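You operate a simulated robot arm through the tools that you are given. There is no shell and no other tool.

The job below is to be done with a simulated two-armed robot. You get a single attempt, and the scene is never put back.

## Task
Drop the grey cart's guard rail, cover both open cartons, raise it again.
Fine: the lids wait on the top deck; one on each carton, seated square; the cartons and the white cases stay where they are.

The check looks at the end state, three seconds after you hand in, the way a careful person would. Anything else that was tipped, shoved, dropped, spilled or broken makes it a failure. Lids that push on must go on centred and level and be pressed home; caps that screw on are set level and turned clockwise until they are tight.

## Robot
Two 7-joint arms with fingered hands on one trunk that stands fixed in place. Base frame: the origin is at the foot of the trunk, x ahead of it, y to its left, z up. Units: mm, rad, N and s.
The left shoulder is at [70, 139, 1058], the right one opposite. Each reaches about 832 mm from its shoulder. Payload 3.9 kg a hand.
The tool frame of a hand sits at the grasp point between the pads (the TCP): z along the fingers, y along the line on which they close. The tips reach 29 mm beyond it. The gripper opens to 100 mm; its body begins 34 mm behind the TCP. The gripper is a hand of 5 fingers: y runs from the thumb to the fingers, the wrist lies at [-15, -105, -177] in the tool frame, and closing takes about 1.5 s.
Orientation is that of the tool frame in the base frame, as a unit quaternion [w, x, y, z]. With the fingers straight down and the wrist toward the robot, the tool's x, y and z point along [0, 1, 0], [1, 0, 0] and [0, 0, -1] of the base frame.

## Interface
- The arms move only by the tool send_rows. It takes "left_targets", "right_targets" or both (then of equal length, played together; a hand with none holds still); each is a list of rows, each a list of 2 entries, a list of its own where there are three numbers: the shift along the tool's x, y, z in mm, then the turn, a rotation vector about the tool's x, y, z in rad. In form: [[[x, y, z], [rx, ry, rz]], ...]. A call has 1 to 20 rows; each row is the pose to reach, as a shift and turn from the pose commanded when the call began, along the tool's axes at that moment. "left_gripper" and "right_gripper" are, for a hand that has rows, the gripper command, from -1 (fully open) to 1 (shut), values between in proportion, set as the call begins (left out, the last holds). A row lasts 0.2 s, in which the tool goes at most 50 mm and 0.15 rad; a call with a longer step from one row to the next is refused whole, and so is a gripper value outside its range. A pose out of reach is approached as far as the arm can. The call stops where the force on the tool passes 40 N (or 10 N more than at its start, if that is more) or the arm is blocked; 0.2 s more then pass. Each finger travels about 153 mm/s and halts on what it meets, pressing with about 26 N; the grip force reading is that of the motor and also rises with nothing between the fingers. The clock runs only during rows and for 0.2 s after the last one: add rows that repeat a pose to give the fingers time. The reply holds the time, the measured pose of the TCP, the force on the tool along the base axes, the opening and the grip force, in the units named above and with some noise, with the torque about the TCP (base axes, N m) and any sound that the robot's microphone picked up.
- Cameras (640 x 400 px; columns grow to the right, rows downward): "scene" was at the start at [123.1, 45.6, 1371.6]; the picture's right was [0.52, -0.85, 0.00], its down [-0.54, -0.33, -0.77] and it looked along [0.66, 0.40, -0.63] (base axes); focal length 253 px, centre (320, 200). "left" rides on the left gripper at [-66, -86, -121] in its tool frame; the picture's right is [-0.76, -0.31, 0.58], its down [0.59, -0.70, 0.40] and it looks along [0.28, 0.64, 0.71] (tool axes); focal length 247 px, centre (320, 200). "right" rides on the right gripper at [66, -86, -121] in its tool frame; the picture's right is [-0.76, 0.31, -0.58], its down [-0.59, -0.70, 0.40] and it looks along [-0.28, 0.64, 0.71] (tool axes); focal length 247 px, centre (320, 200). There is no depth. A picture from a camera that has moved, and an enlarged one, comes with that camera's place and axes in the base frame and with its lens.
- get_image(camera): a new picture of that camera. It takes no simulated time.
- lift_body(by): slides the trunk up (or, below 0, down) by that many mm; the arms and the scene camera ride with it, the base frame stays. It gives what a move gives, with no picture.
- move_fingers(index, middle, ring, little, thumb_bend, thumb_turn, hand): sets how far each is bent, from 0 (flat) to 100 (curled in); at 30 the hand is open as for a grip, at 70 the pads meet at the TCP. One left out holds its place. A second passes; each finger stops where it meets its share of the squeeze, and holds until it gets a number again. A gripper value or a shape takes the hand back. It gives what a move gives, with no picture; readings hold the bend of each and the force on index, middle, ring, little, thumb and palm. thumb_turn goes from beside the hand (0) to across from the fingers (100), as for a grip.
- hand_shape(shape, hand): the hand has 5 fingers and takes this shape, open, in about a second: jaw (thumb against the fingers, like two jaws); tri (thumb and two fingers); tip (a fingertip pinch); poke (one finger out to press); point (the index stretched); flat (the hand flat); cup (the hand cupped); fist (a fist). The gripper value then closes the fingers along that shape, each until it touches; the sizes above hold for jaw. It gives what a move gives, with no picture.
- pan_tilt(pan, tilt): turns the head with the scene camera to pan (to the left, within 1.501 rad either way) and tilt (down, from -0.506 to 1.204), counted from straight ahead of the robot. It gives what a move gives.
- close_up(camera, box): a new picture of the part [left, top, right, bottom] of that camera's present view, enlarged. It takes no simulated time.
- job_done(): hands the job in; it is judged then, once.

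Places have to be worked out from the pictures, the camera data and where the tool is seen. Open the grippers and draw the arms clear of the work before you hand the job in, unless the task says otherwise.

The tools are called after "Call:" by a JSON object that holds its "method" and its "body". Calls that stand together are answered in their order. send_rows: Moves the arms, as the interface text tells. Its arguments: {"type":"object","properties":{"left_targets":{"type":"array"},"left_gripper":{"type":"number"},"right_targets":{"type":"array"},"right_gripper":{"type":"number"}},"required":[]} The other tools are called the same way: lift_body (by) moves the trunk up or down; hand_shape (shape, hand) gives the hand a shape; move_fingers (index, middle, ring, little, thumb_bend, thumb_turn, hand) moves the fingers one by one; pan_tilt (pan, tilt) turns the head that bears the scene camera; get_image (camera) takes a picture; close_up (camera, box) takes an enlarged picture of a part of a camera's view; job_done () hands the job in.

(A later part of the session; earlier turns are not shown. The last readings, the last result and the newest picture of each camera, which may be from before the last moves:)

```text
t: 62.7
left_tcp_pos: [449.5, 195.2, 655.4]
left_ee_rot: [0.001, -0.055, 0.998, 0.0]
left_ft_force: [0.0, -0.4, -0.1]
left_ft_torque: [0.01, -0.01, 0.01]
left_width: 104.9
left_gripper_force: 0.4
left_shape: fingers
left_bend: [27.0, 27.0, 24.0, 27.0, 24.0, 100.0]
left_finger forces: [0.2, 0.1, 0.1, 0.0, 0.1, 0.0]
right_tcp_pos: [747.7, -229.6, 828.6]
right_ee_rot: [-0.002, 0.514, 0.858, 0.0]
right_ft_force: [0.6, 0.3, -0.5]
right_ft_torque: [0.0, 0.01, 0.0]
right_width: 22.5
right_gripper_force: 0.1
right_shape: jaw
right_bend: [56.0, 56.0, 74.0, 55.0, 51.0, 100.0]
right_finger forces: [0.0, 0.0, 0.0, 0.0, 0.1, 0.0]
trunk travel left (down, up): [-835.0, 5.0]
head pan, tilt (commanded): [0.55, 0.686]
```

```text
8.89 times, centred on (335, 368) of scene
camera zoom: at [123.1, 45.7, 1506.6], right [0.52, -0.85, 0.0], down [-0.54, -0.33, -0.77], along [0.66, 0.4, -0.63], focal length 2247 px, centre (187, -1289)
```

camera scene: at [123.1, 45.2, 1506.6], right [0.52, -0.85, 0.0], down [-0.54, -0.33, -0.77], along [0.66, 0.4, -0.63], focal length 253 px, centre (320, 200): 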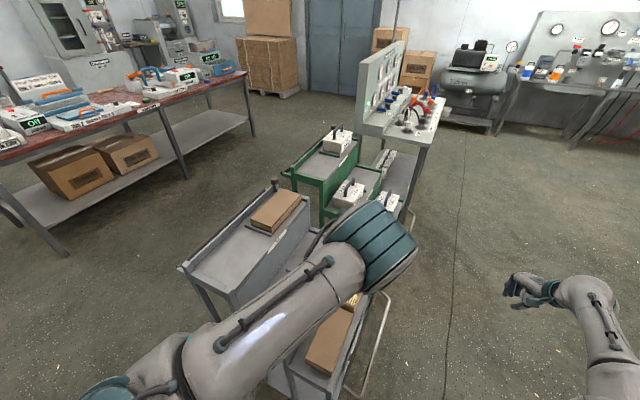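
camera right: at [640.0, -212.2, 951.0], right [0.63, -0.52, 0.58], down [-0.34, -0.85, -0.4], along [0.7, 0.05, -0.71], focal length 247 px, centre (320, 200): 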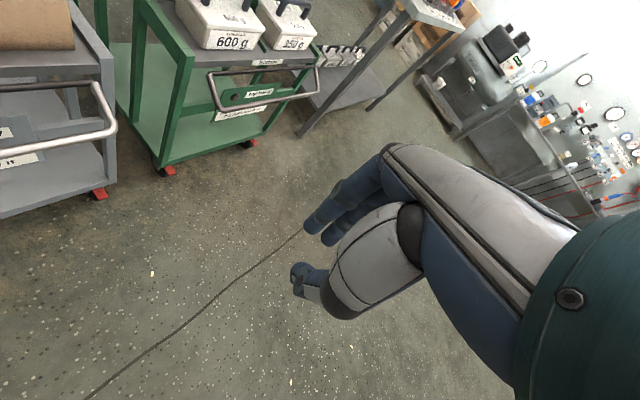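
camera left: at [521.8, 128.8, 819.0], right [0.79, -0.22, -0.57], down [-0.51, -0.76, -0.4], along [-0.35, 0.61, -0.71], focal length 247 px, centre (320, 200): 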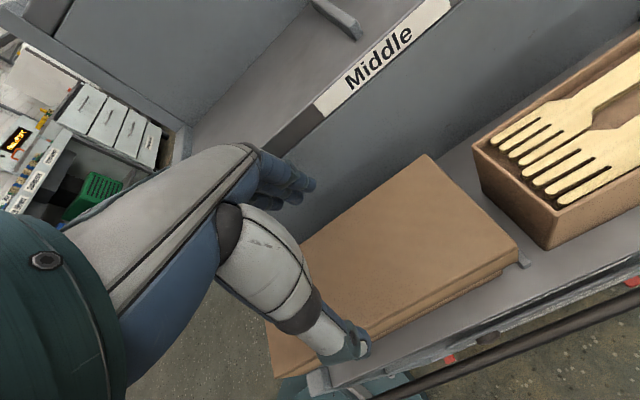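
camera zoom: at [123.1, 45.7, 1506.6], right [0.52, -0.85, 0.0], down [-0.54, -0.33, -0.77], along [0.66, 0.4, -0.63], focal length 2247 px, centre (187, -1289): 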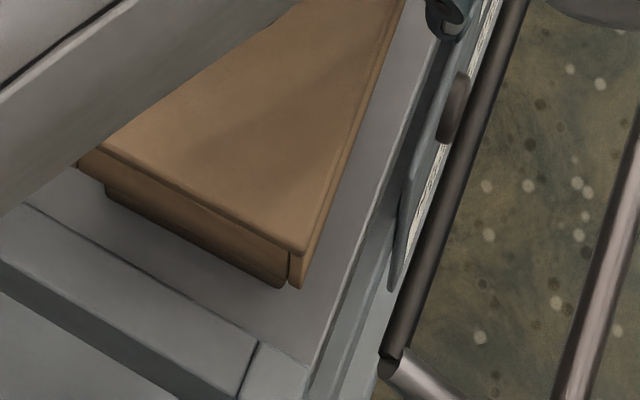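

Now the right overhang is about 9.2 mm (ideal 9.5) and the carton itself didn't move. I back the fingers off 6 mm, then rise and head back toward the top deck for lid 2.

Call:
{"method": "send_rows", "body": {"left_targets": [[[0, 3, 0], [0, 0, 0]], [[0, 6, 0], [0, 0, 0]], [[0, 6, -10], [0, 0, 0]], [[0, 6, -25], [0, 0, 0]], [[0, 6, -50], [0, 0, 0]], [[0, 6, -80], [0, 0, 0]], [[-10, 20, -115], [0, 0, 0]], [[-20, 45, -140], [0, 0, 0]], [[-28, 85, -145], [0, 0, 0]], [[-33, 120, -150], [0, 0, 0]], [[-38, 158, -150], [0, 0, 0]], [[-38, 158, -150], [0, 0, 0]]]}}

Call:
{"method": "get_image", "body": {"camera": "scene"}}

Call:
{"method": "get_image", "body": {"camera": "left"}}

```text
t: 65.3
left_tcp_pos: [468.2, 357.0, 804.6]
left_ee_rot: [0.003, -0.054, 0.999, 0.0]
left_ft_force: [0.6, -0.2, 0.8]
left_ft_torque: [0.0, -0.02, -0.01]
left_width: 104.8
left_gripper_force: 0.1
left_shape: fingers
left_bend: [27.0, 27.0, 24.0, 27.0, 24.0, 100.0]
left_finger forces: [0.1, 0.1, 0.1, 0.0, 0.0, 0.0]
right_tcp_pos: [745.9, -229.4, 828.8]
right_ee_rot: [-0.001, 0.515, 0.857, 0.001]
right_ft_force: [-0.1, -0.9, -0.3]
right_ft_torque: [0.01, -0.01, 0.0]
right_width: 22.1
right_gripper_force: 0.0
right_shape: jaw
right_bend: [56.0, 56.0, 74.0, 55.0, 51.0, 100.0]
right_finger forces: [0.1, 0.1, 0.0, 0.0, 0.0, 0.0]
trunk travel left (down, up): [-835.0, 5.0]
head pan, tilt (commanded): [0.55, 0.686]
```

```text
taken
camera scene: at [122.9, 44.9, 1506.6], right [0.52, -0.85, 0.0], down [-0.54, -0.33, -0.77], along [0.66, 0.4, -0.63], focal length 253 px, centre (320, 200)
```

scene: 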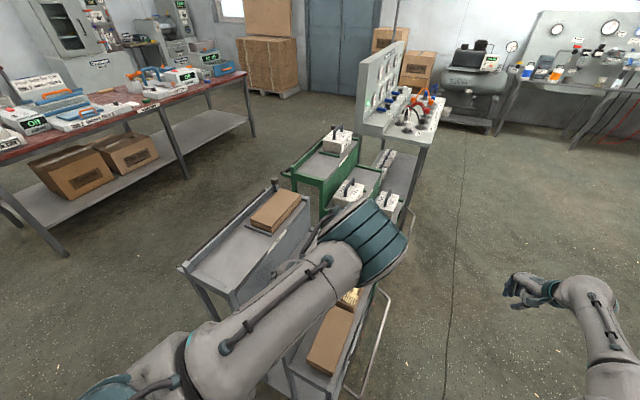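

```text
taken
camera left: at [542.1, 277.9, 925.3], right [0.79, -0.22, -0.57], down [-0.51, -0.76, -0.4], along [-0.35, 0.61, -0.71], focal length 247 px, centre (320, 200)
```

left: 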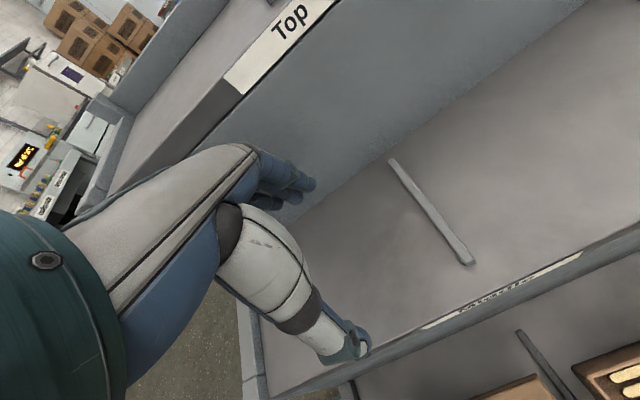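

Both hands are clear and lid 1 sits square on its carton. I take the left hand up and around to above lid 2 on the top deck.

Call:
{"method": "send_rows", "body": {"left_targets": [[[-17.3, -0.2, -33.5], [0, 0, 0]], [[-34.7, -0.4, -67], [0, 0, 0]], [[-52, -0.6, -100.4], [0, 0, 0]], [[-82.8, 5.1, -128], [0, 0, 0]], [[-113.6, 10.8, -155.4], [0, 0, 0]], [[-138.3, 43.3, -175.4], [0, 0, 0]], [[-162.9, 75.9, -195.4], [0, 0, 0]], [[-170, 117.4, -198], [0, 0, 0]], [[-177, 158.9, -200.4], [0, 0, 0]], [[-177, 158.9, -200.4], [0, 0, 0]]]}}

Call:
{"method": "move_fingers", "body": {"hand": "left", "index": 24, "middle": 24, "ring": 24, "little": 24, "thumb_bend": 24}}

Call:
{"method": "get_image", "body": {"camera": "left"}}

Call:
{"method": "get_image", "body": {"camera": "scene"}}

```text
t: 67.5
left_tcp_pos: [626.9, 531.9, 1006.7]
left_ee_rot: [0.002, -0.054, 0.999, 0.001]
left_ft_force: [-0.2, -0.2, -0.2]
left_ft_torque: [0.01, -0.02, 0.01]
left_width: 104.9
left_gripper_force: 0.0
left_shape: fingers
left_bend: [27.0, 27.0, 24.0, 27.0, 24.0, 100.0]
left_finger forces: [0.0, 0.0, 0.0, 0.1, 0.0, 0.0]
right_tcp_pos: [746.3, -230.8, 829.7]
right_ee_rot: [-0.001, 0.515, 0.857, 0.0]
right_ft_force: [0.4, 0.3, -0.2]
right_ft_torque: [0.0, 0.0, 0.01]
right_width: 22.4
right_gripper_force: 0.1
right_shape: jaw
right_bend: [56.0, 56.0, 74.0, 55.0, 51.0, 100.0]
right_finger forces: [0.0, 0.0, 0.0, 0.0, 0.0, 0.0]
trunk travel left (down, up): [-835.0, 5.0]
head pan, tilt (commanded): [0.55, 0.686]
```

```text
t: 68.5
left_tcp_pos: [626.4, 533.2, 1006.6]
left_ee_rot: [0.001, -0.054, 0.999, 0.0]
left_ft_force: [-0.8, -0.6, 0.6]
left_ft_torque: [-0.03, 0.01, 0.0]
left_width: 108.8
left_gripper_force: 0.0
left_shape: fingers
left_bend: [24.0, 24.0, 24.0, 24.0, 24.0, 100.0]
left_finger forces: [0.0, 0.1, 0.1, 0.0, 0.0, 0.0]
right_tcp_pos: [748.5, -230.3, 828.3]
right_ee_rot: [-0.002, 0.515, 0.857, -0.001]
right_ft_force: [-0.4, 0.3, -0.6]
right_ft_torque: [-0.01, -0.03, -0.01]
right_width: 22.1
right_gripper_force: 0.2
right_shape: jaw
right_bend: [56.0, 56.0, 74.0, 55.0, 51.0, 100.0]
right_finger forces: [0.1, 0.0, 0.0, 0.0, 0.0, 0.0]
trunk travel left (down, up): [-835.0, 5.0]
head pan, tilt (commanded): [0.55, 0.686]
```

```text
taken
camera left: at [700.6, 453.9, 1127.3], right [0.79, -0.22, -0.57], down [-0.51, -0.76, -0.4], along [-0.35, 0.61, -0.71], focal length 247 px, centre (320, 200)
```

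left: 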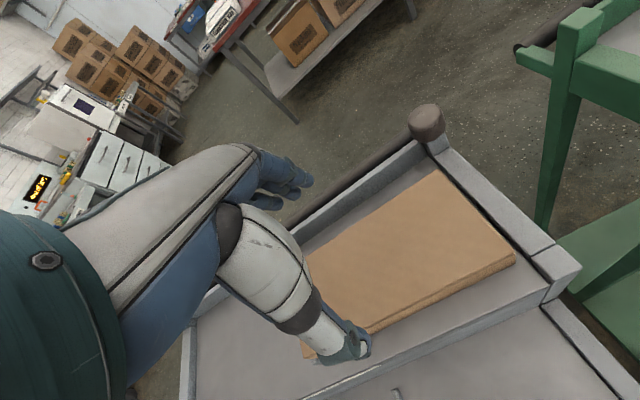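

```text
taken
camera scene: at [123.1, 45.5, 1506.6], right [0.52, -0.85, 0.0], down [-0.54, -0.33, -0.77], along [0.66, 0.4, -0.63], focal length 253 px, centre (320, 200)
```

scene: 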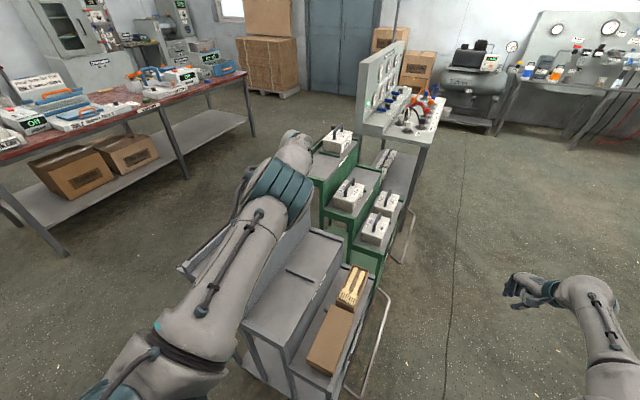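

I measure lid 2's corners relative to the hand before descending.

Call:
{"method": "close_up", "body": {"camera": "left", "box": [390, 120, 570, 290]}}

Call:
{"method": "close_up", "body": {"camera": "left", "box": [270, 240, 430, 380]}}

Call:
{"method": "close_up", "body": {"camera": "scene", "box": [290, 250, 390, 390]}}

```text
2.35 times, centred on (480, 205) of left
camera zoom: at [700.6, 453.9, 1127.3], right [0.79, -0.22, -0.57], down [-0.51, -0.76, -0.4], along [-0.35, 0.61, -0.71], focal length 581 px, centre (-56, 188)
```

zoom: 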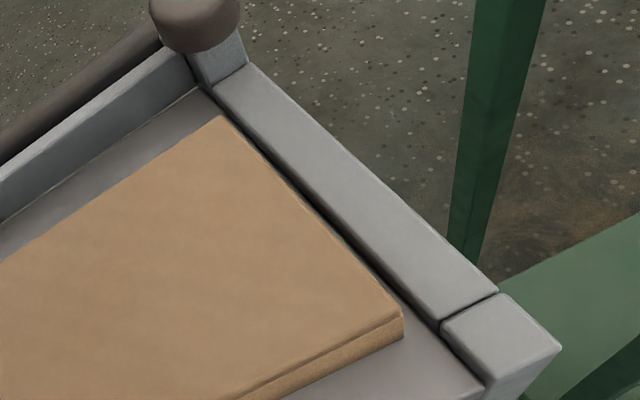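

```text
2.86 times, centred on (350, 310) of left
camera zoom: at [700.6, 453.9, 1127.3], right [0.79, -0.22, -0.57], down [-0.51, -0.76, -0.4], along [-0.35, 0.61, -0.71], focal length 706 px, centre (234, -114)
```

zoom: 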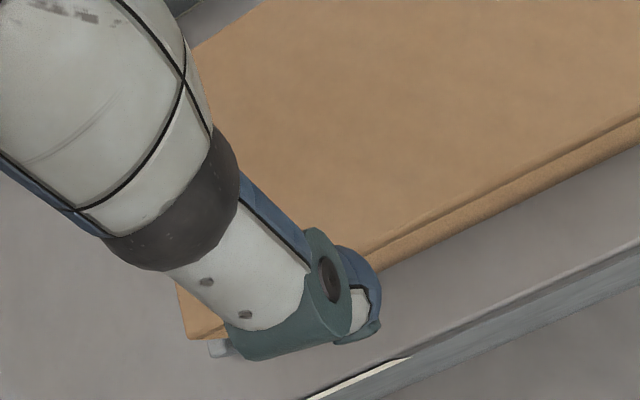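

```text
2.86 times, centred on (340, 320) of scene
camera zoom: at [123.1, 45.5, 1506.6], right [0.52, -0.85, 0.0], down [-0.54, -0.33, -0.77], along [0.66, 0.4, -0.63], focal length 722 px, centre (263, -143)
```

zoom: 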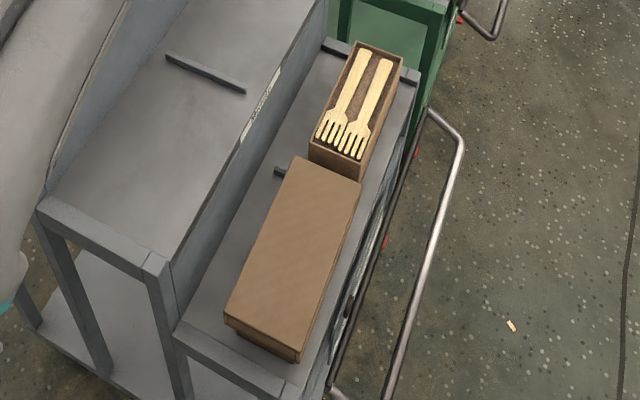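

Lid 2 is turned about 2° relative to the hand and its centre is about 5 mm toward the fingers. I rotate to match, shift 9 mm, and descend part way.

Call:
{"method": "send_rows", "body": {"left_targets": [[[-1, 3, 5], [0, 0, 0.013]], [[-2, 6, 15], [0, 0, 0.026]], [[-3, 9, 30], [0, 0, 0.038]], [[-3, 9, 50], [0, 0, 0.038]], [[-3, 9, 62], [0, 0, 0.038]], [[-3, 9, 62], [0, 0, 0.038]]]}}

Call:
{"method": "get_image", "body": {"camera": "left"}}

Call:
{"method": "close_up", "body": {"camera": "left", "box": [380, 90, 560, 260]}}

Call:
{"method": "close_up", "body": {"camera": "left", "box": [220, 120, 400, 400]}}

```text
t: 69.9
left_tcp_pos: [629.1, 540.9, 942.3]
left_ee_rot: [0.001, -0.035, 0.999, 0.0]
left_ft_force: [-0.1, -0.7, -0.7]
left_ft_torque: [0.0, 0.04, 0.02]
left_width: 108.8
left_gripper_force: 0.1
left_shape: fingers
left_bend: [24.0, 24.0, 24.0, 24.0, 24.0, 100.0]
left_finger forces: [0.0, 0.0, 0.1, 0.0, 0.0, 0.0]
right_tcp_pos: [747.3, -231.0, 830.1]
right_ee_rot: [-0.001, 0.514, 0.858, 0.0]
right_ft_force: [-0.9, 0.4, 0.2]
right_ft_torque: [0.01, -0.05, 0.01]
right_width: 22.1
right_gripper_force: 0.0
right_shape: jaw
right_bend: [56.0, 56.0, 74.0, 55.0, 51.0, 100.0]
right_finger forces: [0.1, 0.0, 0.1, 0.0, 0.0, 0.1]
trunk travel left (down, up): [-835.0, 5.0]
head pan, tilt (commanded): [0.55, 0.686]
```

```text
taken
camera left: at [699.6, 459.9, 1063.7], right [0.78, -0.25, -0.57], down [-0.54, -0.74, -0.4], along [-0.33, 0.62, -0.71], focal length 247 px, centre (320, 200)
```

left: 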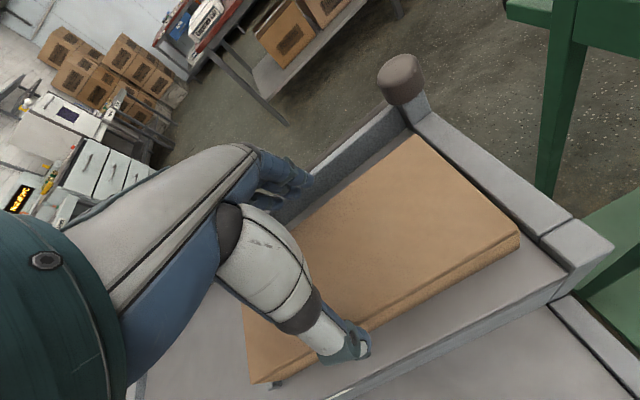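

```text
2.35 times, centred on (470, 175) of left
camera zoom: at [699.6, 459.9, 1063.7], right [0.78, -0.25, -0.57], down [-0.54, -0.74, -0.4], along [-0.33, 0.62, -0.71], focal length 581 px, centre (-33, 259)
```

zoom: 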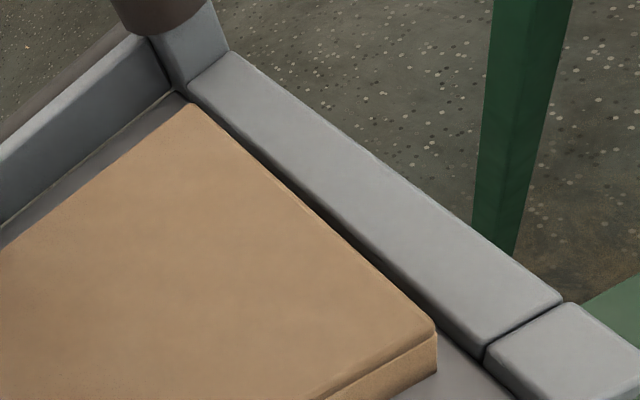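

```text
1.43 times, centred on (310, 260) of left
camera zoom: at [699.6, 459.9, 1063.7], right [0.78, -0.25, -0.57], down [-0.54, -0.74, -0.4], along [-0.33, 0.62, -0.71], focal length 353 px, centre (334, 114)
```

zoom: 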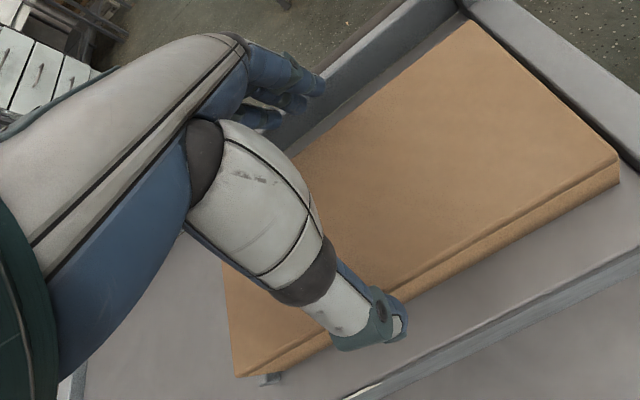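

Hand and lid are now aligned (lid centre 4 mm to the thumb side, as before). I descend to gripping height and close.

Call:
{"method": "send_rows", "body": {"left_targets": [[[0, 0, 6], [0, 0, 0]], [[0, 0, 12], [0, 0, 0]], [[0, 0, 18], [0, 0, 0]], [[0, 0, 23], [0, 0, 0]], [[0, 0, 23], [0, 0, 0]]]}}

Call:
{"method": "close_up", "body": {"camera": "left", "box": [220, 100, 400, 380]}}

Call:
{"method": "send_rows", "body": {"left_targets": [[[0, 0, 0], [0, 0, 0]], [[0, 0, 0], [0, 0, 0]], [[0, 0, 0], [0, 0, 0]], [[0, 0, 0], [0, 0, 0]], [[0, 0, 0], [0, 0, 0]], [[0, 0, 0], [0, 0, 0]]], "left_gripper": 0.4}}

Call:
{"method": "get_image", "body": {"camera": "left"}}

```text
t: 71.1
left_tcp_pos: [628.5, 543.0, 920.4]
left_ee_rot: [0.002, -0.036, 0.999, 0.0]
left_ft_force: [-0.2, 0.7, 0.5]
left_ft_torque: [0.0, 0.03, -0.01]
left_width: 109.3
left_gripper_force: 0.0
left_shape: fingers
left_bend: [24.0, 24.0, 24.0, 24.0, 24.0, 100.0]
left_finger forces: [0.1, 0.1, 0.0, 0.1, 0.1, 0.0]
right_tcp_pos: [747.0, -229.9, 829.9]
right_ee_rot: [-0.001, 0.515, 0.857, 0.0]
right_ft_force: [0.5, -1.1, 0.1]
right_ft_torque: [0.02, -0.01, -0.02]
right_width: 22.3
right_gripper_force: 0.1
right_shape: jaw
right_bend: [56.0, 56.0, 74.0, 55.0, 51.0, 100.0]
right_finger forces: [0.1, 0.0, 0.1, 0.1, 0.0, 0.0]
trunk travel left (down, up): [-835.0, 5.0]
head pan, tilt (commanded): [0.55, 0.686]
```

```text
1.43 times, centred on (310, 240) of left
camera zoom: at [699.9, 461.0, 1040.4], right [0.78, -0.25, -0.57], down [-0.54, -0.74, -0.4], along [-0.33, 0.62, -0.71], focal length 353 px, centre (334, 143)
```

zoom: 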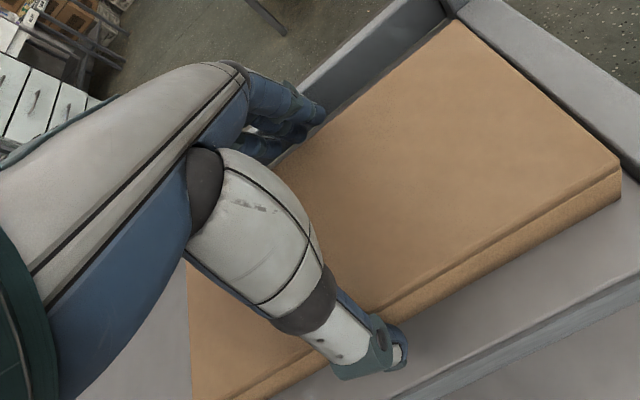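

```text
t: 72.5
left_tcp_pos: [628.5, 542.3, 920.2]
left_ee_rot: [0.002, -0.036, 0.999, 0.0]
left_ft_force: [0.2, 1.3, 2.9]
left_ft_torque: [-0.1, -0.06, -0.05]
left_width: 88.8
left_gripper_force: 25.8
left_shape: jaw
left_bend: [31.0, 33.0, 25.0, 38.0, 31.0, 98.0]
left_finger forces: [15.2, 6.1, 3.5, 1.4, 24.9, 0.0]
right_tcp_pos: [747.0, -230.4, 829.7]
right_ee_rot: [0.0, 0.514, 0.858, 0.001]
right_ft_force: [1.0, 0.6, -0.6]
right_ft_torque: [-0.01, -0.01, -0.03]
right_width: 22.2
right_gripper_force: 0.0
right_shape: jaw
right_bend: [56.0, 56.0, 74.0, 55.0, 51.0, 100.0]
right_finger forces: [0.0, 0.0, 0.0, 0.1, 0.0, 0.0]
trunk travel left (down, up): [-835.0, 5.0]
head pan, tilt (commanded): [0.55, 0.686]
```

```text
taken
camera left: at [699.6, 460.9, 1040.8], right [0.78, -0.25, -0.57], down [-0.54, -0.74, -0.4], along [-0.33, 0.62, -0.71], focal length 247 px, centre (320, 200)
```

left: 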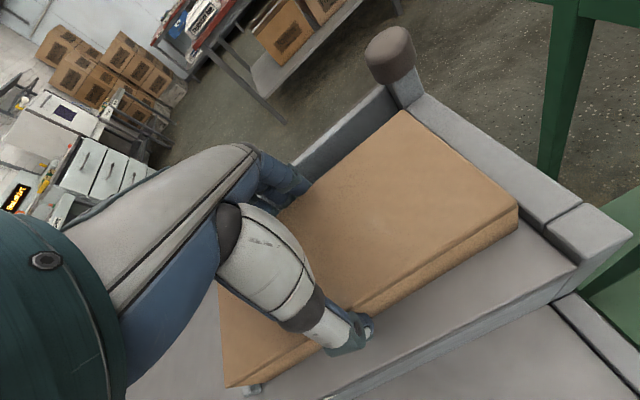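

Lid 2 is held at 88.8 mm. I lift it and carry it over the middle deck to above the fork carton at a safe height, staying far enough from the shoulder.

Call:
{"method": "send_rows", "body": {"left_targets": [[[0, 0, -10], [0, 0, 0]], [[0, 0, -40], [0, 0, 0]], [[0, 0, -80], [0, 0, 0]], [[8.6, -33.6, -77], [0, 0, 0]], [[17.2, -67.1, -73], [0, 0, 0]], [[25.8, -100.7, -70], [0, 0, 0]], [[31.3, -130.4, -62], [0, 0, 0]], [[36.8, -160, -54], [0, 0, 0]], [[42.2, -189.8, -45], [0, 0, 0]], [[39.6, -223.4, -57], [0, 0, 0]], [[37, -257, -69], [0, 0, 0]], [[34.5, -290.6, -80], [0, 0, 0]], [[34.5, -290.6, -80], [0, 0, 0]]]}}

Call:
{"method": "get_image", "body": {"camera": "left"}}

Call:
{"method": "get_image", "body": {"camera": "scene"}}

```text
t: 75.3
left_tcp_pos: [615.4, 252.2, 1002.3]
left_ee_rot: [0.002, -0.037, 0.999, 0.0]
left_ft_force: [0.5, -0.1, -0.4]
left_ft_torque: [0.01, -0.05, 0.0]
left_width: 88.6
left_gripper_force: 25.7
left_shape: jaw
left_bend: [31.0, 34.0, 25.0, 38.0, 31.0, 98.0]
left_finger forces: [15.0, 6.0, 3.3, 1.1, 24.7, 0.0]
right_tcp_pos: [747.2, -228.4, 829.5]
right_ee_rot: [-0.001, 0.514, 0.858, -0.001]
right_ft_force: [-0.2, 0.5, 0.6]
right_ft_torque: [-0.02, 0.02, 0.0]
right_width: 22.3
right_gripper_force: 0.1
right_shape: jaw
right_bend: [56.0, 56.0, 74.0, 55.0, 51.0, 100.0]
right_finger forces: [0.1, 0.2, 0.0, 0.0, 0.1, 0.0]
trunk travel left (down, up): [-835.0, 5.0]
head pan, tilt (commanded): [0.55, 0.686]
```

```text
taken
camera left: at [687.0, 170.8, 1121.8], right [0.78, -0.25, -0.57], down [-0.53, -0.75, -0.4], along [-0.33, 0.62, -0.71], focal length 247 px, centre (320, 200)
```

left: 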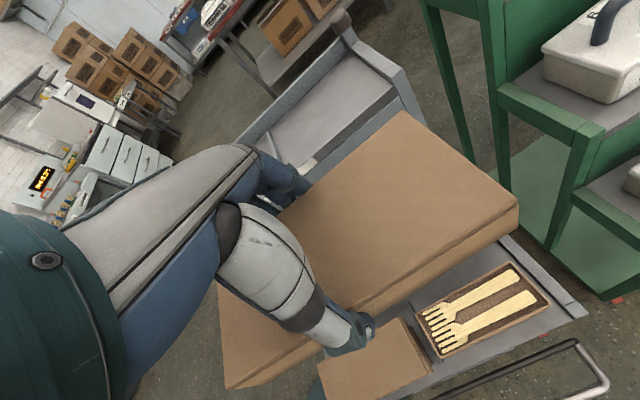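

```text
taken
camera scene: at [123.2, 46.2, 1506.6], right [0.52, -0.85, 0.0], down [-0.54, -0.33, -0.77], along [0.66, 0.4, -0.63], focal length 253 px, centre (320, 200)
```

scene: 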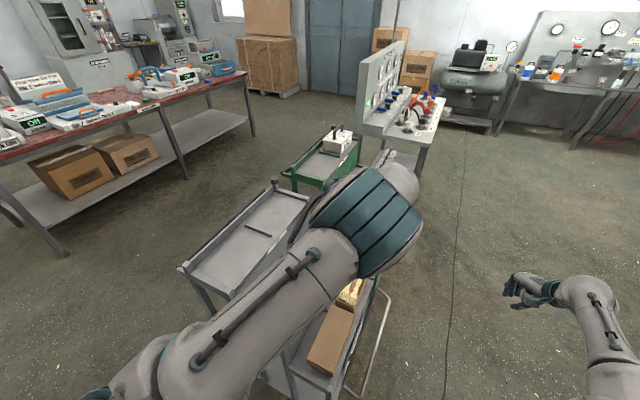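

The lid hangs above the bottom deck. I lower the trunk 220 mm so the left arm stays within comfortable reach for the fork carton.

Call:
{"method": "lift_body", "body": {"by": -220}}

Call:
{"method": "get_image", "body": {"camera": "left"}}

Call:
{"method": "get_image", "body": {"camera": "scene"}}

```text
t: 77.6
left_tcp_pos: [616.5, 253.0, 780.5]
left_ee_rot: [0.001, -0.037, 0.999, -0.001]
left_ft_force: [0.2, 0.2, -0.3]
left_ft_torque: [-0.05, 0.01, -0.01]
left_width: 88.7
left_gripper_force: 26.3
left_shape: jaw
left_bend: [31.0, 34.0, 25.0, 38.0, 31.0, 98.0]
left_finger forces: [15.0, 6.0, 3.2, 1.1, 24.6, 0.1]
right_tcp_pos: [745.8, -230.3, 609.5]
right_ee_rot: [-0.001, 0.514, 0.858, -0.001]
right_ft_force: [0.4, -0.3, 0.3]
right_ft_torque: [-0.03, 0.0, 0.0]
right_width: 22.4
right_gripper_force: 0.0
right_shape: jaw
right_bend: [56.0, 56.0, 74.0, 55.0, 51.0, 100.0]
right_finger forces: [0.1, 0.1, 0.0, 0.0, 0.1, 0.1]
trunk travel left (down, up): [-615.0, 225.0]
head pan, tilt (commanded): [0.55, 0.686]
```

```text
taken
camera left: at [686.9, 170.7, 902.3], right [0.78, -0.25, -0.57], down [-0.53, -0.75, -0.4], along [-0.33, 0.62, -0.72], focal length 247 px, centre (320, 200)
```

left: 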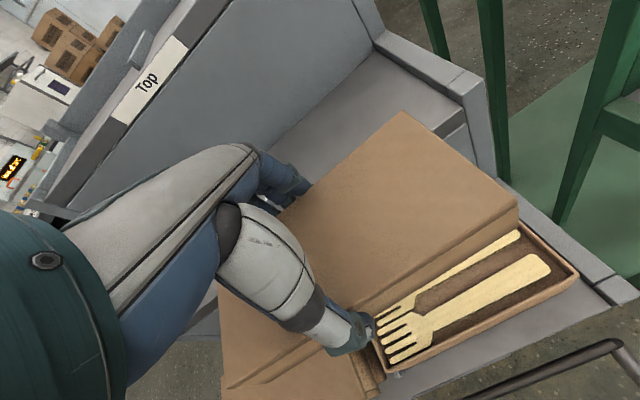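

```text
taken
camera scene: at [122.9, 45.7, 1286.6], right [0.52, -0.85, 0.0], down [-0.54, -0.33, -0.77], along [0.66, 0.4, -0.63], focal length 253 px, centre (320, 200)
```

scene: 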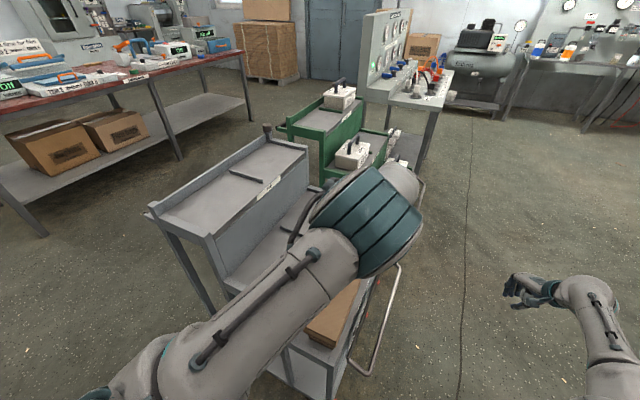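

I shift back 50 mm so the whole fork carton is visible next to the held lid, and measure both.

Call:
{"method": "send_rows", "body": {"left_targets": [[[0, 20, 0], [0, 0, 0]], [[0, 40, 0], [0, 0, 0]], [[0, 58, 0], [0, 0, 0]], [[0, 58, 0], [0, 0, 0]]]}}

Call:
{"method": "close_up", "body": {"camera": "left", "box": [350, 230, 610, 400]}}

Call:
{"method": "close_up", "body": {"camera": "left", "box": [360, 80, 540, 260]}}

Call:
{"method": "close_up", "body": {"camera": "left", "box": [190, 260, 400, 400]}}

```text
t: 78.6
left_tcp_pos: [613.7, 307.5, 780.0]
left_ee_rot: [0.002, -0.035, 0.999, 0.0]
left_ft_force: [-0.2, 0.0, 0.4]
left_ft_torque: [-0.04, 0.03, 0.0]
left_width: 88.7
left_gripper_force: 25.7
left_shape: jaw
left_bend: [31.0, 34.0, 25.0, 38.0, 31.0, 98.0]
left_finger forces: [14.9, 5.9, 3.2, 1.2, 24.7, 0.0]
right_tcp_pos: [747.0, -229.7, 609.8]
right_ee_rot: [-0.001, 0.514, 0.858, 0.0]
right_ft_force: [0.0, 0.5, -0.4]
right_ft_torque: [0.01, 0.01, 0.01]
right_width: 22.1
right_gripper_force: 0.0
right_shape: jaw
right_bend: [56.0, 56.0, 74.0, 55.0, 51.0, 100.0]
right_finger forces: [0.0, 0.0, 0.0, 0.0, 0.0, 0.1]
trunk travel left (down, up): [-615.0, 225.0]
head pan, tilt (commanded): [0.55, 0.686]
```

```text
2.35 times, centred on (480, 315) of left
camera zoom: at [684.2, 226.0, 901.7], right [0.78, -0.25, -0.57], down [-0.54, -0.74, -0.4], along [-0.33, 0.62, -0.71], focal length 581 px, centre (-56, -71)
```

zoom: 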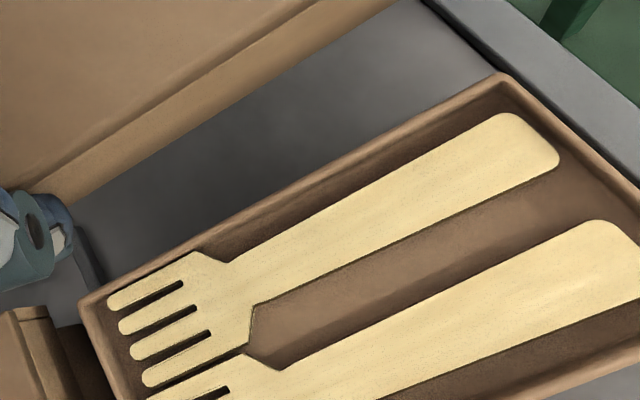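

```text
2.22 times, centred on (450, 170) of left
camera zoom: at [684.2, 226.0, 901.7], right [0.78, -0.25, -0.57], down [-0.54, -0.74, -0.4], along [-0.33, 0.62, -0.71], focal length 549 px, centre (31, 267)
```

zoom: 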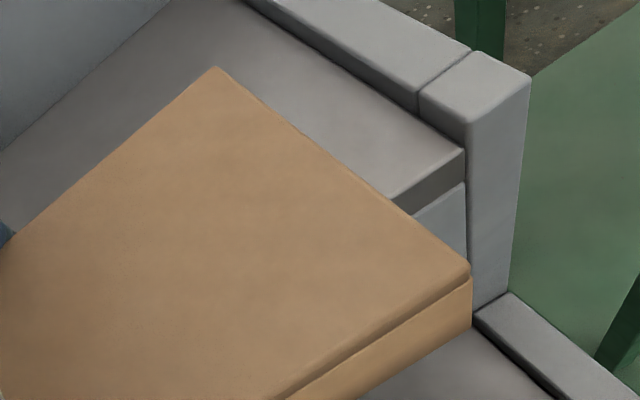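

```text
2.86 times, centred on (295, 330) of left
camera zoom: at [684.2, 226.0, 901.7], right [0.78, -0.25, -0.57], down [-0.54, -0.74, -0.4], along [-0.33, 0.62, -0.71], focal length 706 px, centre (391, -171)
```

zoom: 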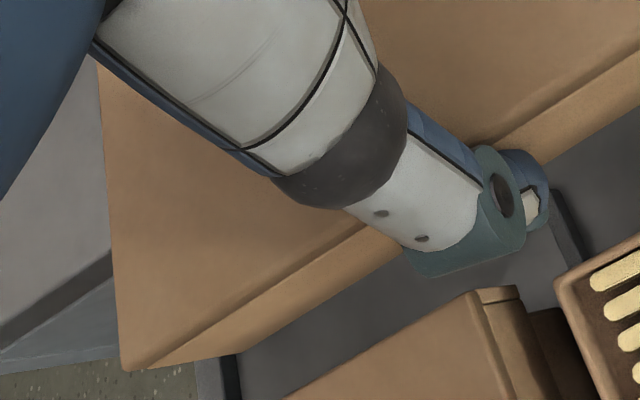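

Lid 2 looks slightly rotated in the grip compared with lid 1, so I zoom in on each of its corners to get this right.

Call:
{"method": "close_up", "body": {"camera": "left", "box": [490, 180, 540, 240]}}

Call:
{"method": "close_up", "body": {"camera": "left", "box": [380, 90, 430, 140]}}

Call:
{"method": "close_up", "body": {"camera": "left", "box": [205, 350, 275, 400]}}

Call:
{"method": "close_up", "body": {"camera": "left", "box": [370, 330, 430, 400]}}

Call:
{"method": "close_up", "body": {"camera": "left", "box": [560, 240, 640, 400]}}

```text
6.67 times, centred on (515, 210) of left
camera zoom: at [684.2, 226.0, 901.7], right [0.78, -0.25, -0.57], down [-0.54, -0.74, -0.4], along [-0.33, 0.62, -0.71], focal length 1646 px, centre (-980, 133)
```

zoom: 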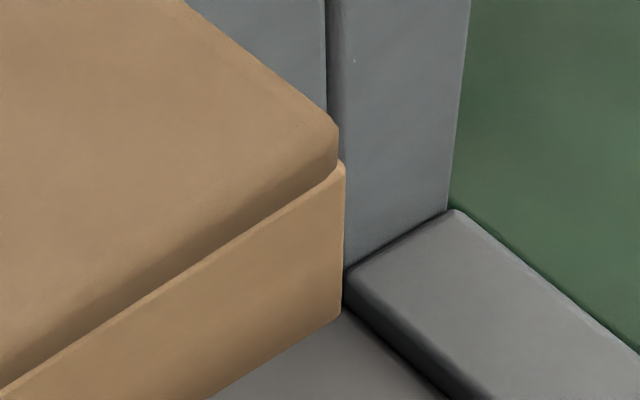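

```text
8.00 times, centred on (405, 115) of left
camera zoom: at [684.2, 226.0, 901.7], right [0.78, -0.25, -0.57], down [-0.54, -0.74, -0.4], along [-0.33, 0.62, -0.71], focal length 1976 px, centre (-360, 880)
```

zoom: 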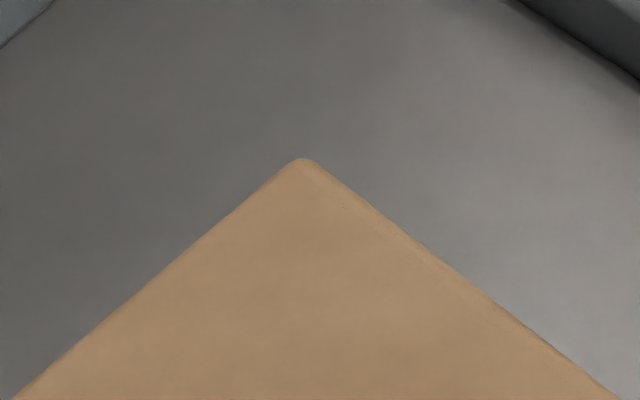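

```text
8.00 times, centred on (240, 375) of left
camera zoom: at [684.2, 226.0, 901.7], right [0.78, -0.25, -0.57], down [-0.54, -0.74, -0.4], along [-0.33, 0.62, -0.71], focal length 1976 px, centre (960, -1200)
```

zoom: 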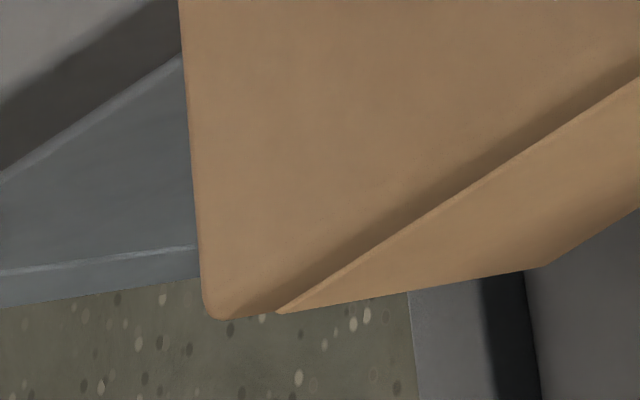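

```text
5.71 times, centred on (400, 365) of left
camera zoom: at [684.2, 226.0, 901.7], right [0.78, -0.25, -0.57], down [-0.54, -0.74, -0.4], along [-0.33, 0.62, -0.71], focal length 1411 px, centre (-137, -743)
```

zoom: 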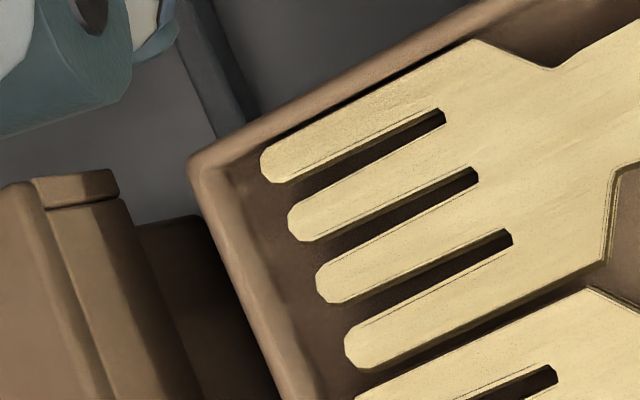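

```text
2.50 times, centred on (600, 320) of left
camera zoom: at [684.2, 226.0, 901.7], right [0.78, -0.25, -0.57], down [-0.54, -0.74, -0.4], along [-0.33, 0.62, -0.71], focal length 617 px, centre (-380, -100)
```

zoom: 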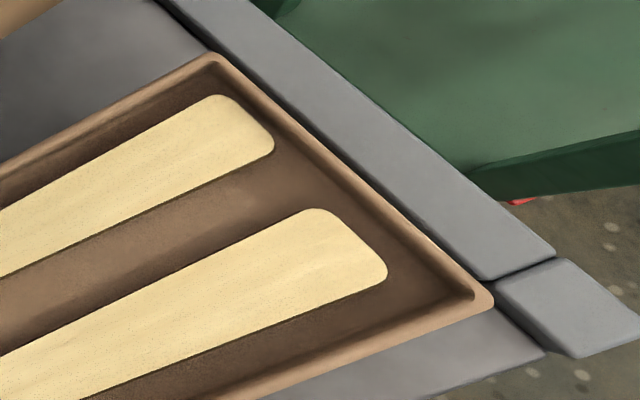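

Measured: the carton lies 34–36 mm farther and 86 mm to the right of the held lid, with relative yaw only about 0.4°. I move over the fork carton and come down to about 40 mm above the rim.

Call:
{"method": "send_rows", "body": {"left_targets": [[[-9, -22, 0], [0, 0, 0]], [[-18, -44, 0], [0, 0, 0]], [[-27, -66, 0], [0, 0, 0.003]], [[-34.5, -85.7, 5], [0, 0, 0.006]], [[-34.5, -85.7, 25], [0, 0, 0.006]], [[-34.5, -85.7, 45], [0, 0, 0.006]], [[-34.5, -85.7, 62], [0, 0, 0.006]], [[-34.5, -85.7, 62], [0, 0, 0.006]]]}}

Call:
{"method": "get_image", "body": {"camera": "left"}}

Call:
{"method": "close_up", "body": {"camera": "left", "box": [390, 180, 570, 330]}}

Call:
{"method": "close_up", "body": {"camera": "left", "box": [200, 280, 400, 400]}}

Call:
{"method": "get_image", "body": {"camera": "scene"}}

```text
t: 80.4
left_tcp_pos: [652.5, 226.0, 720.7]
left_ee_rot: [0.001, -0.032, 0.999, 0.0]
left_ft_force: [0.2, -0.2, -1.2]
left_ft_torque: [-0.03, 0.01, -0.04]
left_width: 88.8
left_gripper_force: 26.4
left_shape: jaw
left_bend: [31.0, 34.0, 25.0, 38.0, 31.0, 98.0]
left_finger forces: [14.8, 5.9, 3.1, 1.2, 24.7, 0.0]
right_tcp_pos: [747.4, -228.4, 608.4]
right_ee_rot: [-0.002, 0.515, 0.857, -0.001]
right_ft_force: [0.4, 0.2, 0.3]
right_ft_torque: [0.01, 0.0, -0.04]
right_width: 22.2
right_gripper_force: 0.1
right_shape: jaw
right_bend: [56.0, 56.0, 74.0, 55.0, 51.0, 100.0]
right_finger forces: [0.0, 0.1, 0.0, 0.0, 0.0, 0.0]
trunk travel left (down, up): [-615.0, 225.0]
head pan, tilt (commanded): [0.55, 0.686]
```

```text
taken
camera left: at [722.8, 143.6, 840.2], right [0.78, -0.26, -0.57], down [-0.54, -0.74, -0.4], along [-0.32, 0.62, -0.71], focal length 247 px, centre (320, 200)
```

left: 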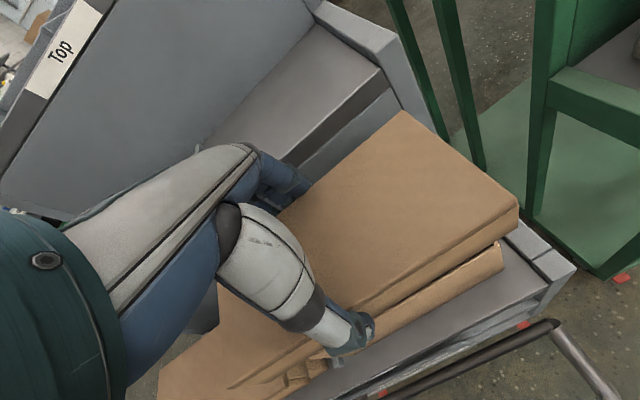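

```text
2.67 times, centred on (480, 255) of left
camera zoom: at [722.8, 143.6, 840.2], right [0.78, -0.26, -0.57], down [-0.54, -0.74, -0.4], along [-0.32, 0.62, -0.71], focal length 659 px, centre (-107, 53)
```

zoom: 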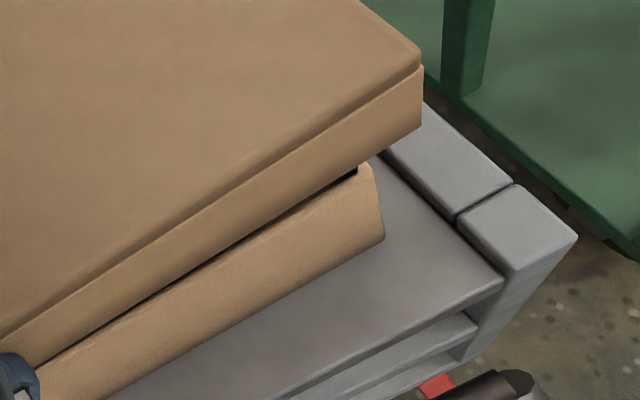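

```text
3.20 times, centred on (300, 340) of left
camera zoom: at [722.8, 143.6, 840.2], right [0.78, -0.26, -0.57], down [-0.54, -0.74, -0.4], along [-0.32, 0.62, -0.71], focal length 790 px, centre (384, -248)
```

zoom: 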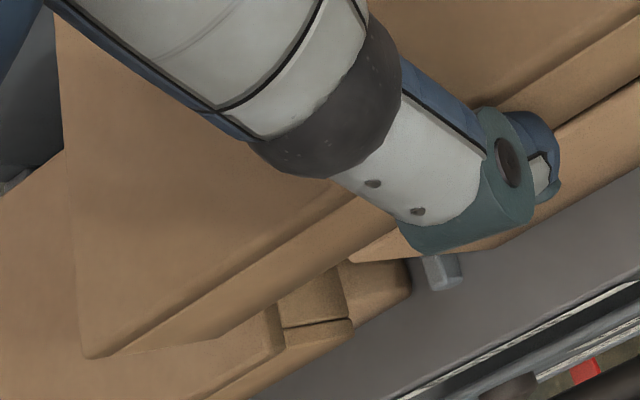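

```text
taken
camera scene: at [123.0, 45.6, 1286.6], right [0.52, -0.85, 0.0], down [-0.54, -0.33, -0.77], along [0.66, 0.4, -0.63], focal length 253 px, centre (320, 200)
```

scene: 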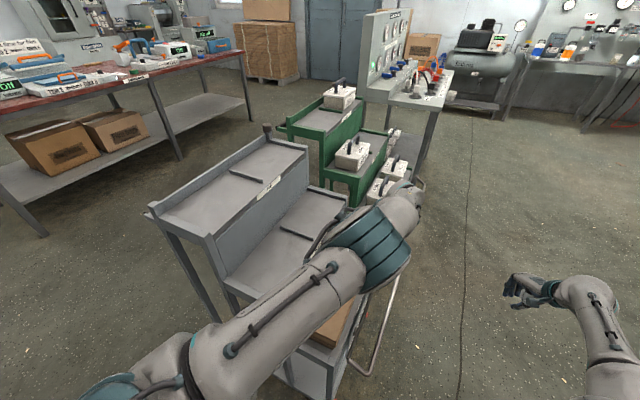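

Overhang at the far-right corner is about 7 mm (far) and 6.6 mm (right) against an ideal of 9. I correct by 1.5 and 2.5 mm and lower to about 12 mm above the rim.

Call:
{"method": "send_rows", "body": {"left_targets": [[[-1.5, -2.5, 6], [0, 0, 0]], [[-1.5, -2.5, 16], [0, 0, 0]], [[-1.5, -2.5, 27], [0, 0, 0]], [[-1.5, -2.5, 27], [0, 0, 0]]]}}

Call:
{"method": "close_up", "body": {"camera": "left", "box": [390, 180, 570, 330]}}

Call:
{"method": "close_up", "body": {"camera": "left", "box": [300, 280, 400, 380]}}

Call:
{"method": "get_image", "body": {"camera": "right"}}

```text
t: 81.4
left_tcp_pos: [654.6, 222.9, 693.3]
left_ee_rot: [0.002, -0.033, 0.999, 0.0]
left_ft_force: [0.1, -0.3, -0.2]
left_ft_torque: [0.0, 0.0, 0.03]
left_width: 88.9
left_gripper_force: 25.6
left_shape: jaw
left_bend: [31.0, 34.0, 25.0, 38.0, 31.0, 98.0]
left_finger forces: [14.8, 6.0, 3.3, 1.1, 24.7, 0.0]
right_tcp_pos: [747.0, -230.3, 609.7]
right_ee_rot: [0.0, 0.515, 0.857, -0.001]
right_ft_force: [0.8, 0.3, 0.3]
right_ft_torque: [0.03, 0.01, 0.01]
right_width: 22.3
right_gripper_force: 0.1
right_shape: jaw
right_bend: [56.0, 56.0, 74.0, 55.0, 51.0, 100.0]
right_finger forces: [0.0, 0.1, 0.0, 0.0, 0.1, 0.0]
trunk travel left (down, up): [-615.0, 225.0]
head pan, tilt (commanded): [0.55, 0.686]
```

```text
2.67 times, centred on (480, 255) of left
camera zoom: at [725.7, 140.4, 813.8], right [0.78, -0.26, -0.57], down [-0.54, -0.74, -0.4], along [-0.32, 0.62, -0.71], focal length 659 px, centre (-107, 53)
```

zoom: 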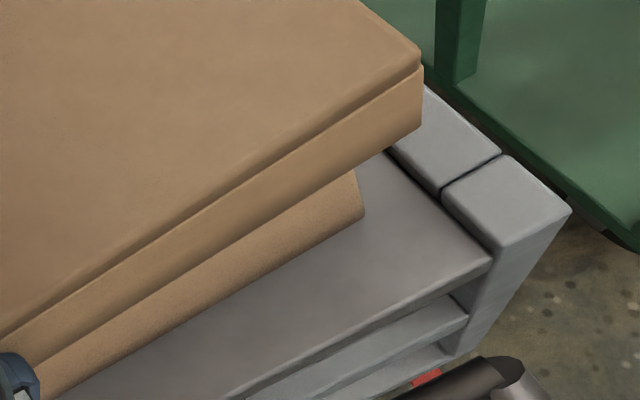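

```text
4.00 times, centred on (350, 330) of left
camera zoom: at [725.7, 140.4, 813.8], right [0.78, -0.26, -0.57], down [-0.54, -0.74, -0.4], along [-0.32, 0.62, -0.71], focal length 988 px, centre (200, -320)
```

zoom: 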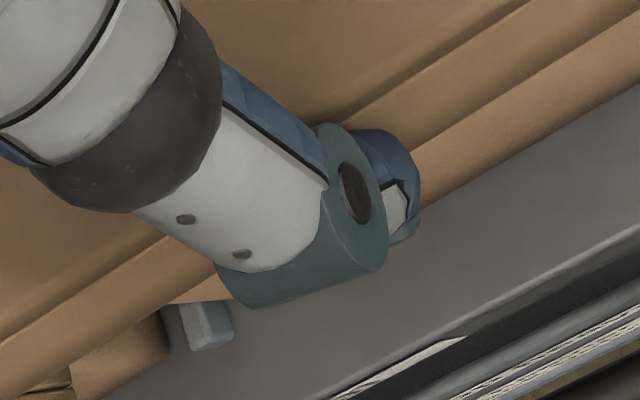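

```text
taken
camera right: at [639.9, -212.2, 731.1], right [0.63, -0.52, 0.58], down [-0.34, -0.85, -0.4], along [0.7, 0.05, -0.71], focal length 247 px, centre (320, 200)
```

right: 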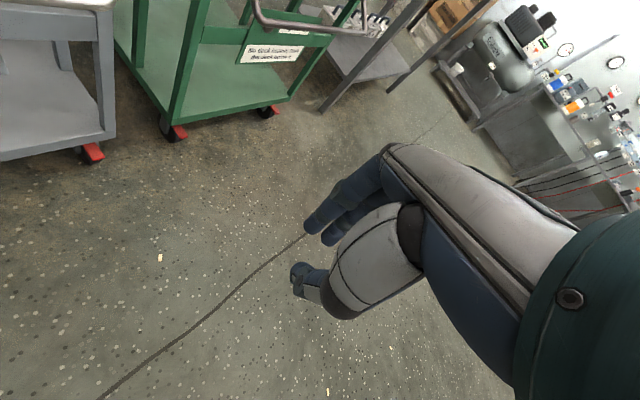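

Overhang is now about 10 mm far and 9–11 mm right. I add a 0.6° trim and lower slowly to engage.

Call:
{"method": "send_rows", "body": {"left_targets": [[[0, 0.7, 3], [0, 0, 0.01]], [[0, 0.7, 9], [0, 0, 0.01]], [[0, 0.7, 15], [0, 0, 0.01]], [[0, 0.7, 21], [0, 0, 0.01]], [[0, 0.7, 26], [0, 0, 0.01]], [[0, 0.7, 26], [0, 0, 0.01]]]}}

Call:
{"method": "close_up", "body": {"camera": "left", "box": [390, 180, 570, 330]}}

Call:
{"method": "close_up", "body": {"camera": "scene", "box": [280, 270, 420, 390]}}

```text
t: 82.8
left_tcp_pos: [654.7, 222.9, 667.8]
left_ee_rot: [0.002, -0.027, 1.0, 0.0]
left_ft_force: [-0.5, -0.2, -0.6]
left_ft_torque: [0.02, 0.0, -0.03]
left_width: 88.7
left_gripper_force: 25.6
left_shape: jaw
left_bend: [31.0, 34.0, 25.0, 38.0, 31.0, 98.0]
left_finger forces: [14.8, 6.0, 3.2, 1.2, 24.6, 0.0]
right_tcp_pos: [747.0, -228.7, 609.6]
right_ee_rot: [-0.001, 0.515, 0.857, 0.0]
right_ft_force: [0.4, 0.7, 0.0]
right_ft_torque: [0.0, 0.03, 0.01]
right_width: 22.4
right_gripper_force: 0.0
right_shape: jaw
right_bend: [56.0, 56.0, 74.0, 55.0, 51.0, 100.0]
right_finger forces: [0.1, 0.0, 0.0, 0.0, 0.0, 0.0]
trunk travel left (down, up): [-615.0, 225.0]
head pan, tilt (commanded): [0.55, 0.686]
```

```text
2.67 times, centred on (480, 255) of left
camera zoom: at [724.2, 140.3, 787.6], right [0.77, -0.26, -0.57], down [-0.55, -0.73, -0.4], along [-0.32, 0.63, -0.71], focal length 659 px, centre (-107, 53)
```

zoom: 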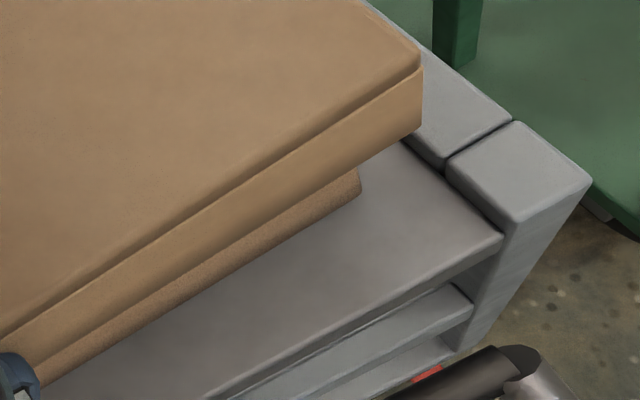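

```text
3.33 times, centred on (350, 330) of scene
camera zoom: at [123.1, 45.6, 1286.6], right [0.52, -0.85, 0.0], down [-0.54, -0.33, -0.77], along [0.66, 0.4, -0.63], focal length 843 px, centre (220, -233)
```

zoom: 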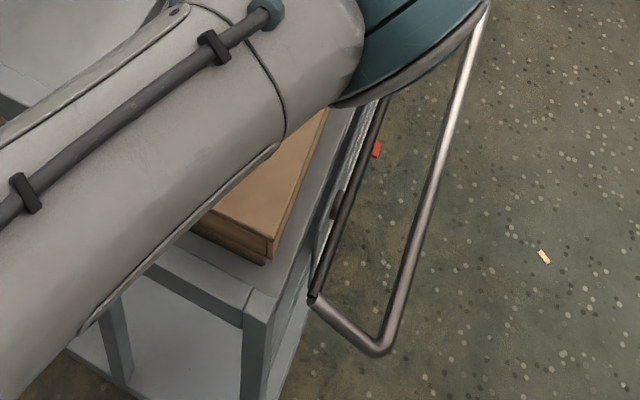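

Engaging freely with even overhang. I keep lowering until it seats.

Call:
{"method": "send_rows", "body": {"left_targets": [[[0, 0, 4], [0, 0, 0]], [[0, 0, 8], [0, 0, 0]], [[0, 0, 12], [0, 0, 0]], [[0, 0, 15], [0, 0, 0]], [[0, 0, 15], [0, 0, 0]]]}}

Call:
{"method": "send_rows", "body": {"left_targets": [[[0, 0, 1.5], [0, 0, 0]], [[0, 0, 3], [0, 0, 0]], [[0, 0, 3], [0, 0, 0]]]}}

Call:
{"method": "close_up", "body": {"camera": "left", "box": [390, 180, 570, 330]}}

```text
t: 84.0
left_tcp_pos: [654.4, 221.7, 651.9]
left_ee_rot: [0.003, -0.027, 1.0, 0.0]
left_ft_force: [0.7, 0.0, 0.5]
left_ft_torque: [0.02, 0.01, -0.02]
left_width: 88.5
left_gripper_force: 25.5
left_shape: jaw
left_bend: [31.0, 34.0, 25.0, 38.0, 31.0, 98.0]
left_finger forces: [14.9, 5.9, 3.1, 1.1, 24.6, 0.1]
right_tcp_pos: [746.9, -230.4, 608.7]
right_ee_rot: [-0.002, 0.515, 0.857, 0.0]
right_ft_force: [0.1, -1.1, 0.4]
right_ft_torque: [0.01, -0.02, -0.01]
right_width: 22.6
right_gripper_force: 0.0
right_shape: jaw
right_bend: [56.0, 56.0, 74.0, 55.0, 51.0, 100.0]
right_finger forces: [0.1, 0.1, 0.1, 0.0, 0.0, 0.0]
trunk travel left (down, up): [-615.0, 225.0]
head pan, tilt (commanded): [0.55, 0.686]
```

```text
t: 84.8
left_tcp_pos: [656.2, 220.7, 650.3]
left_ee_rot: [0.004, -0.027, 1.0, 0.001]
left_ft_force: [1.3, -0.2, 7.1]
left_ft_torque: [-0.2, -0.05, -0.03]
left_width: 88.3
left_gripper_force: 25.9
left_shape: jaw
left_bend: [31.0, 34.0, 25.0, 38.0, 30.0, 98.0]
left_finger forces: [15.6, 6.0, 3.0, 1.1, 25.1, 0.1]
right_tcp_pos: [746.6, -230.2, 609.8]
right_ee_rot: [0.0, 0.514, 0.858, 0.001]
right_ft_force: [0.2, -0.9, 0.4]
right_ft_torque: [0.01, 0.01, -0.02]
right_width: 22.5
right_gripper_force: 0.0
right_shape: jaw
right_bend: [56.0, 56.0, 74.0, 55.0, 51.0, 100.0]
right_finger forces: [0.0, 0.0, 0.1, 0.0, 0.0, 0.0]
trunk travel left (down, up): [-615.0, 225.0]
head pan, tilt (commanded): [0.55, 0.686]
```

```text
2.67 times, centred on (480, 255) of left
camera zoom: at [723.7, 139.7, 770.6], right [0.78, -0.26, -0.57], down [-0.55, -0.73, -0.4], along [-0.31, 0.63, -0.71], focal length 659 px, centre (-107, 53)
```

zoom: 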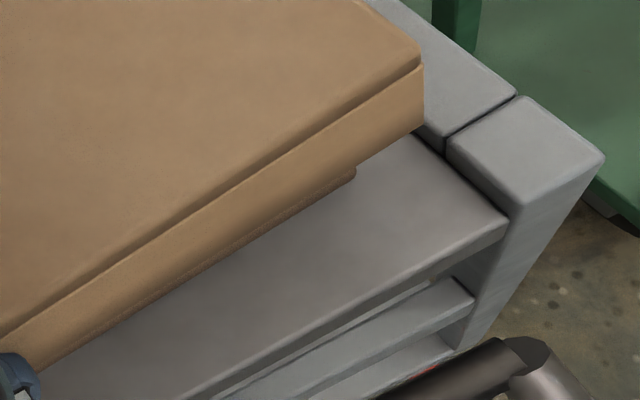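

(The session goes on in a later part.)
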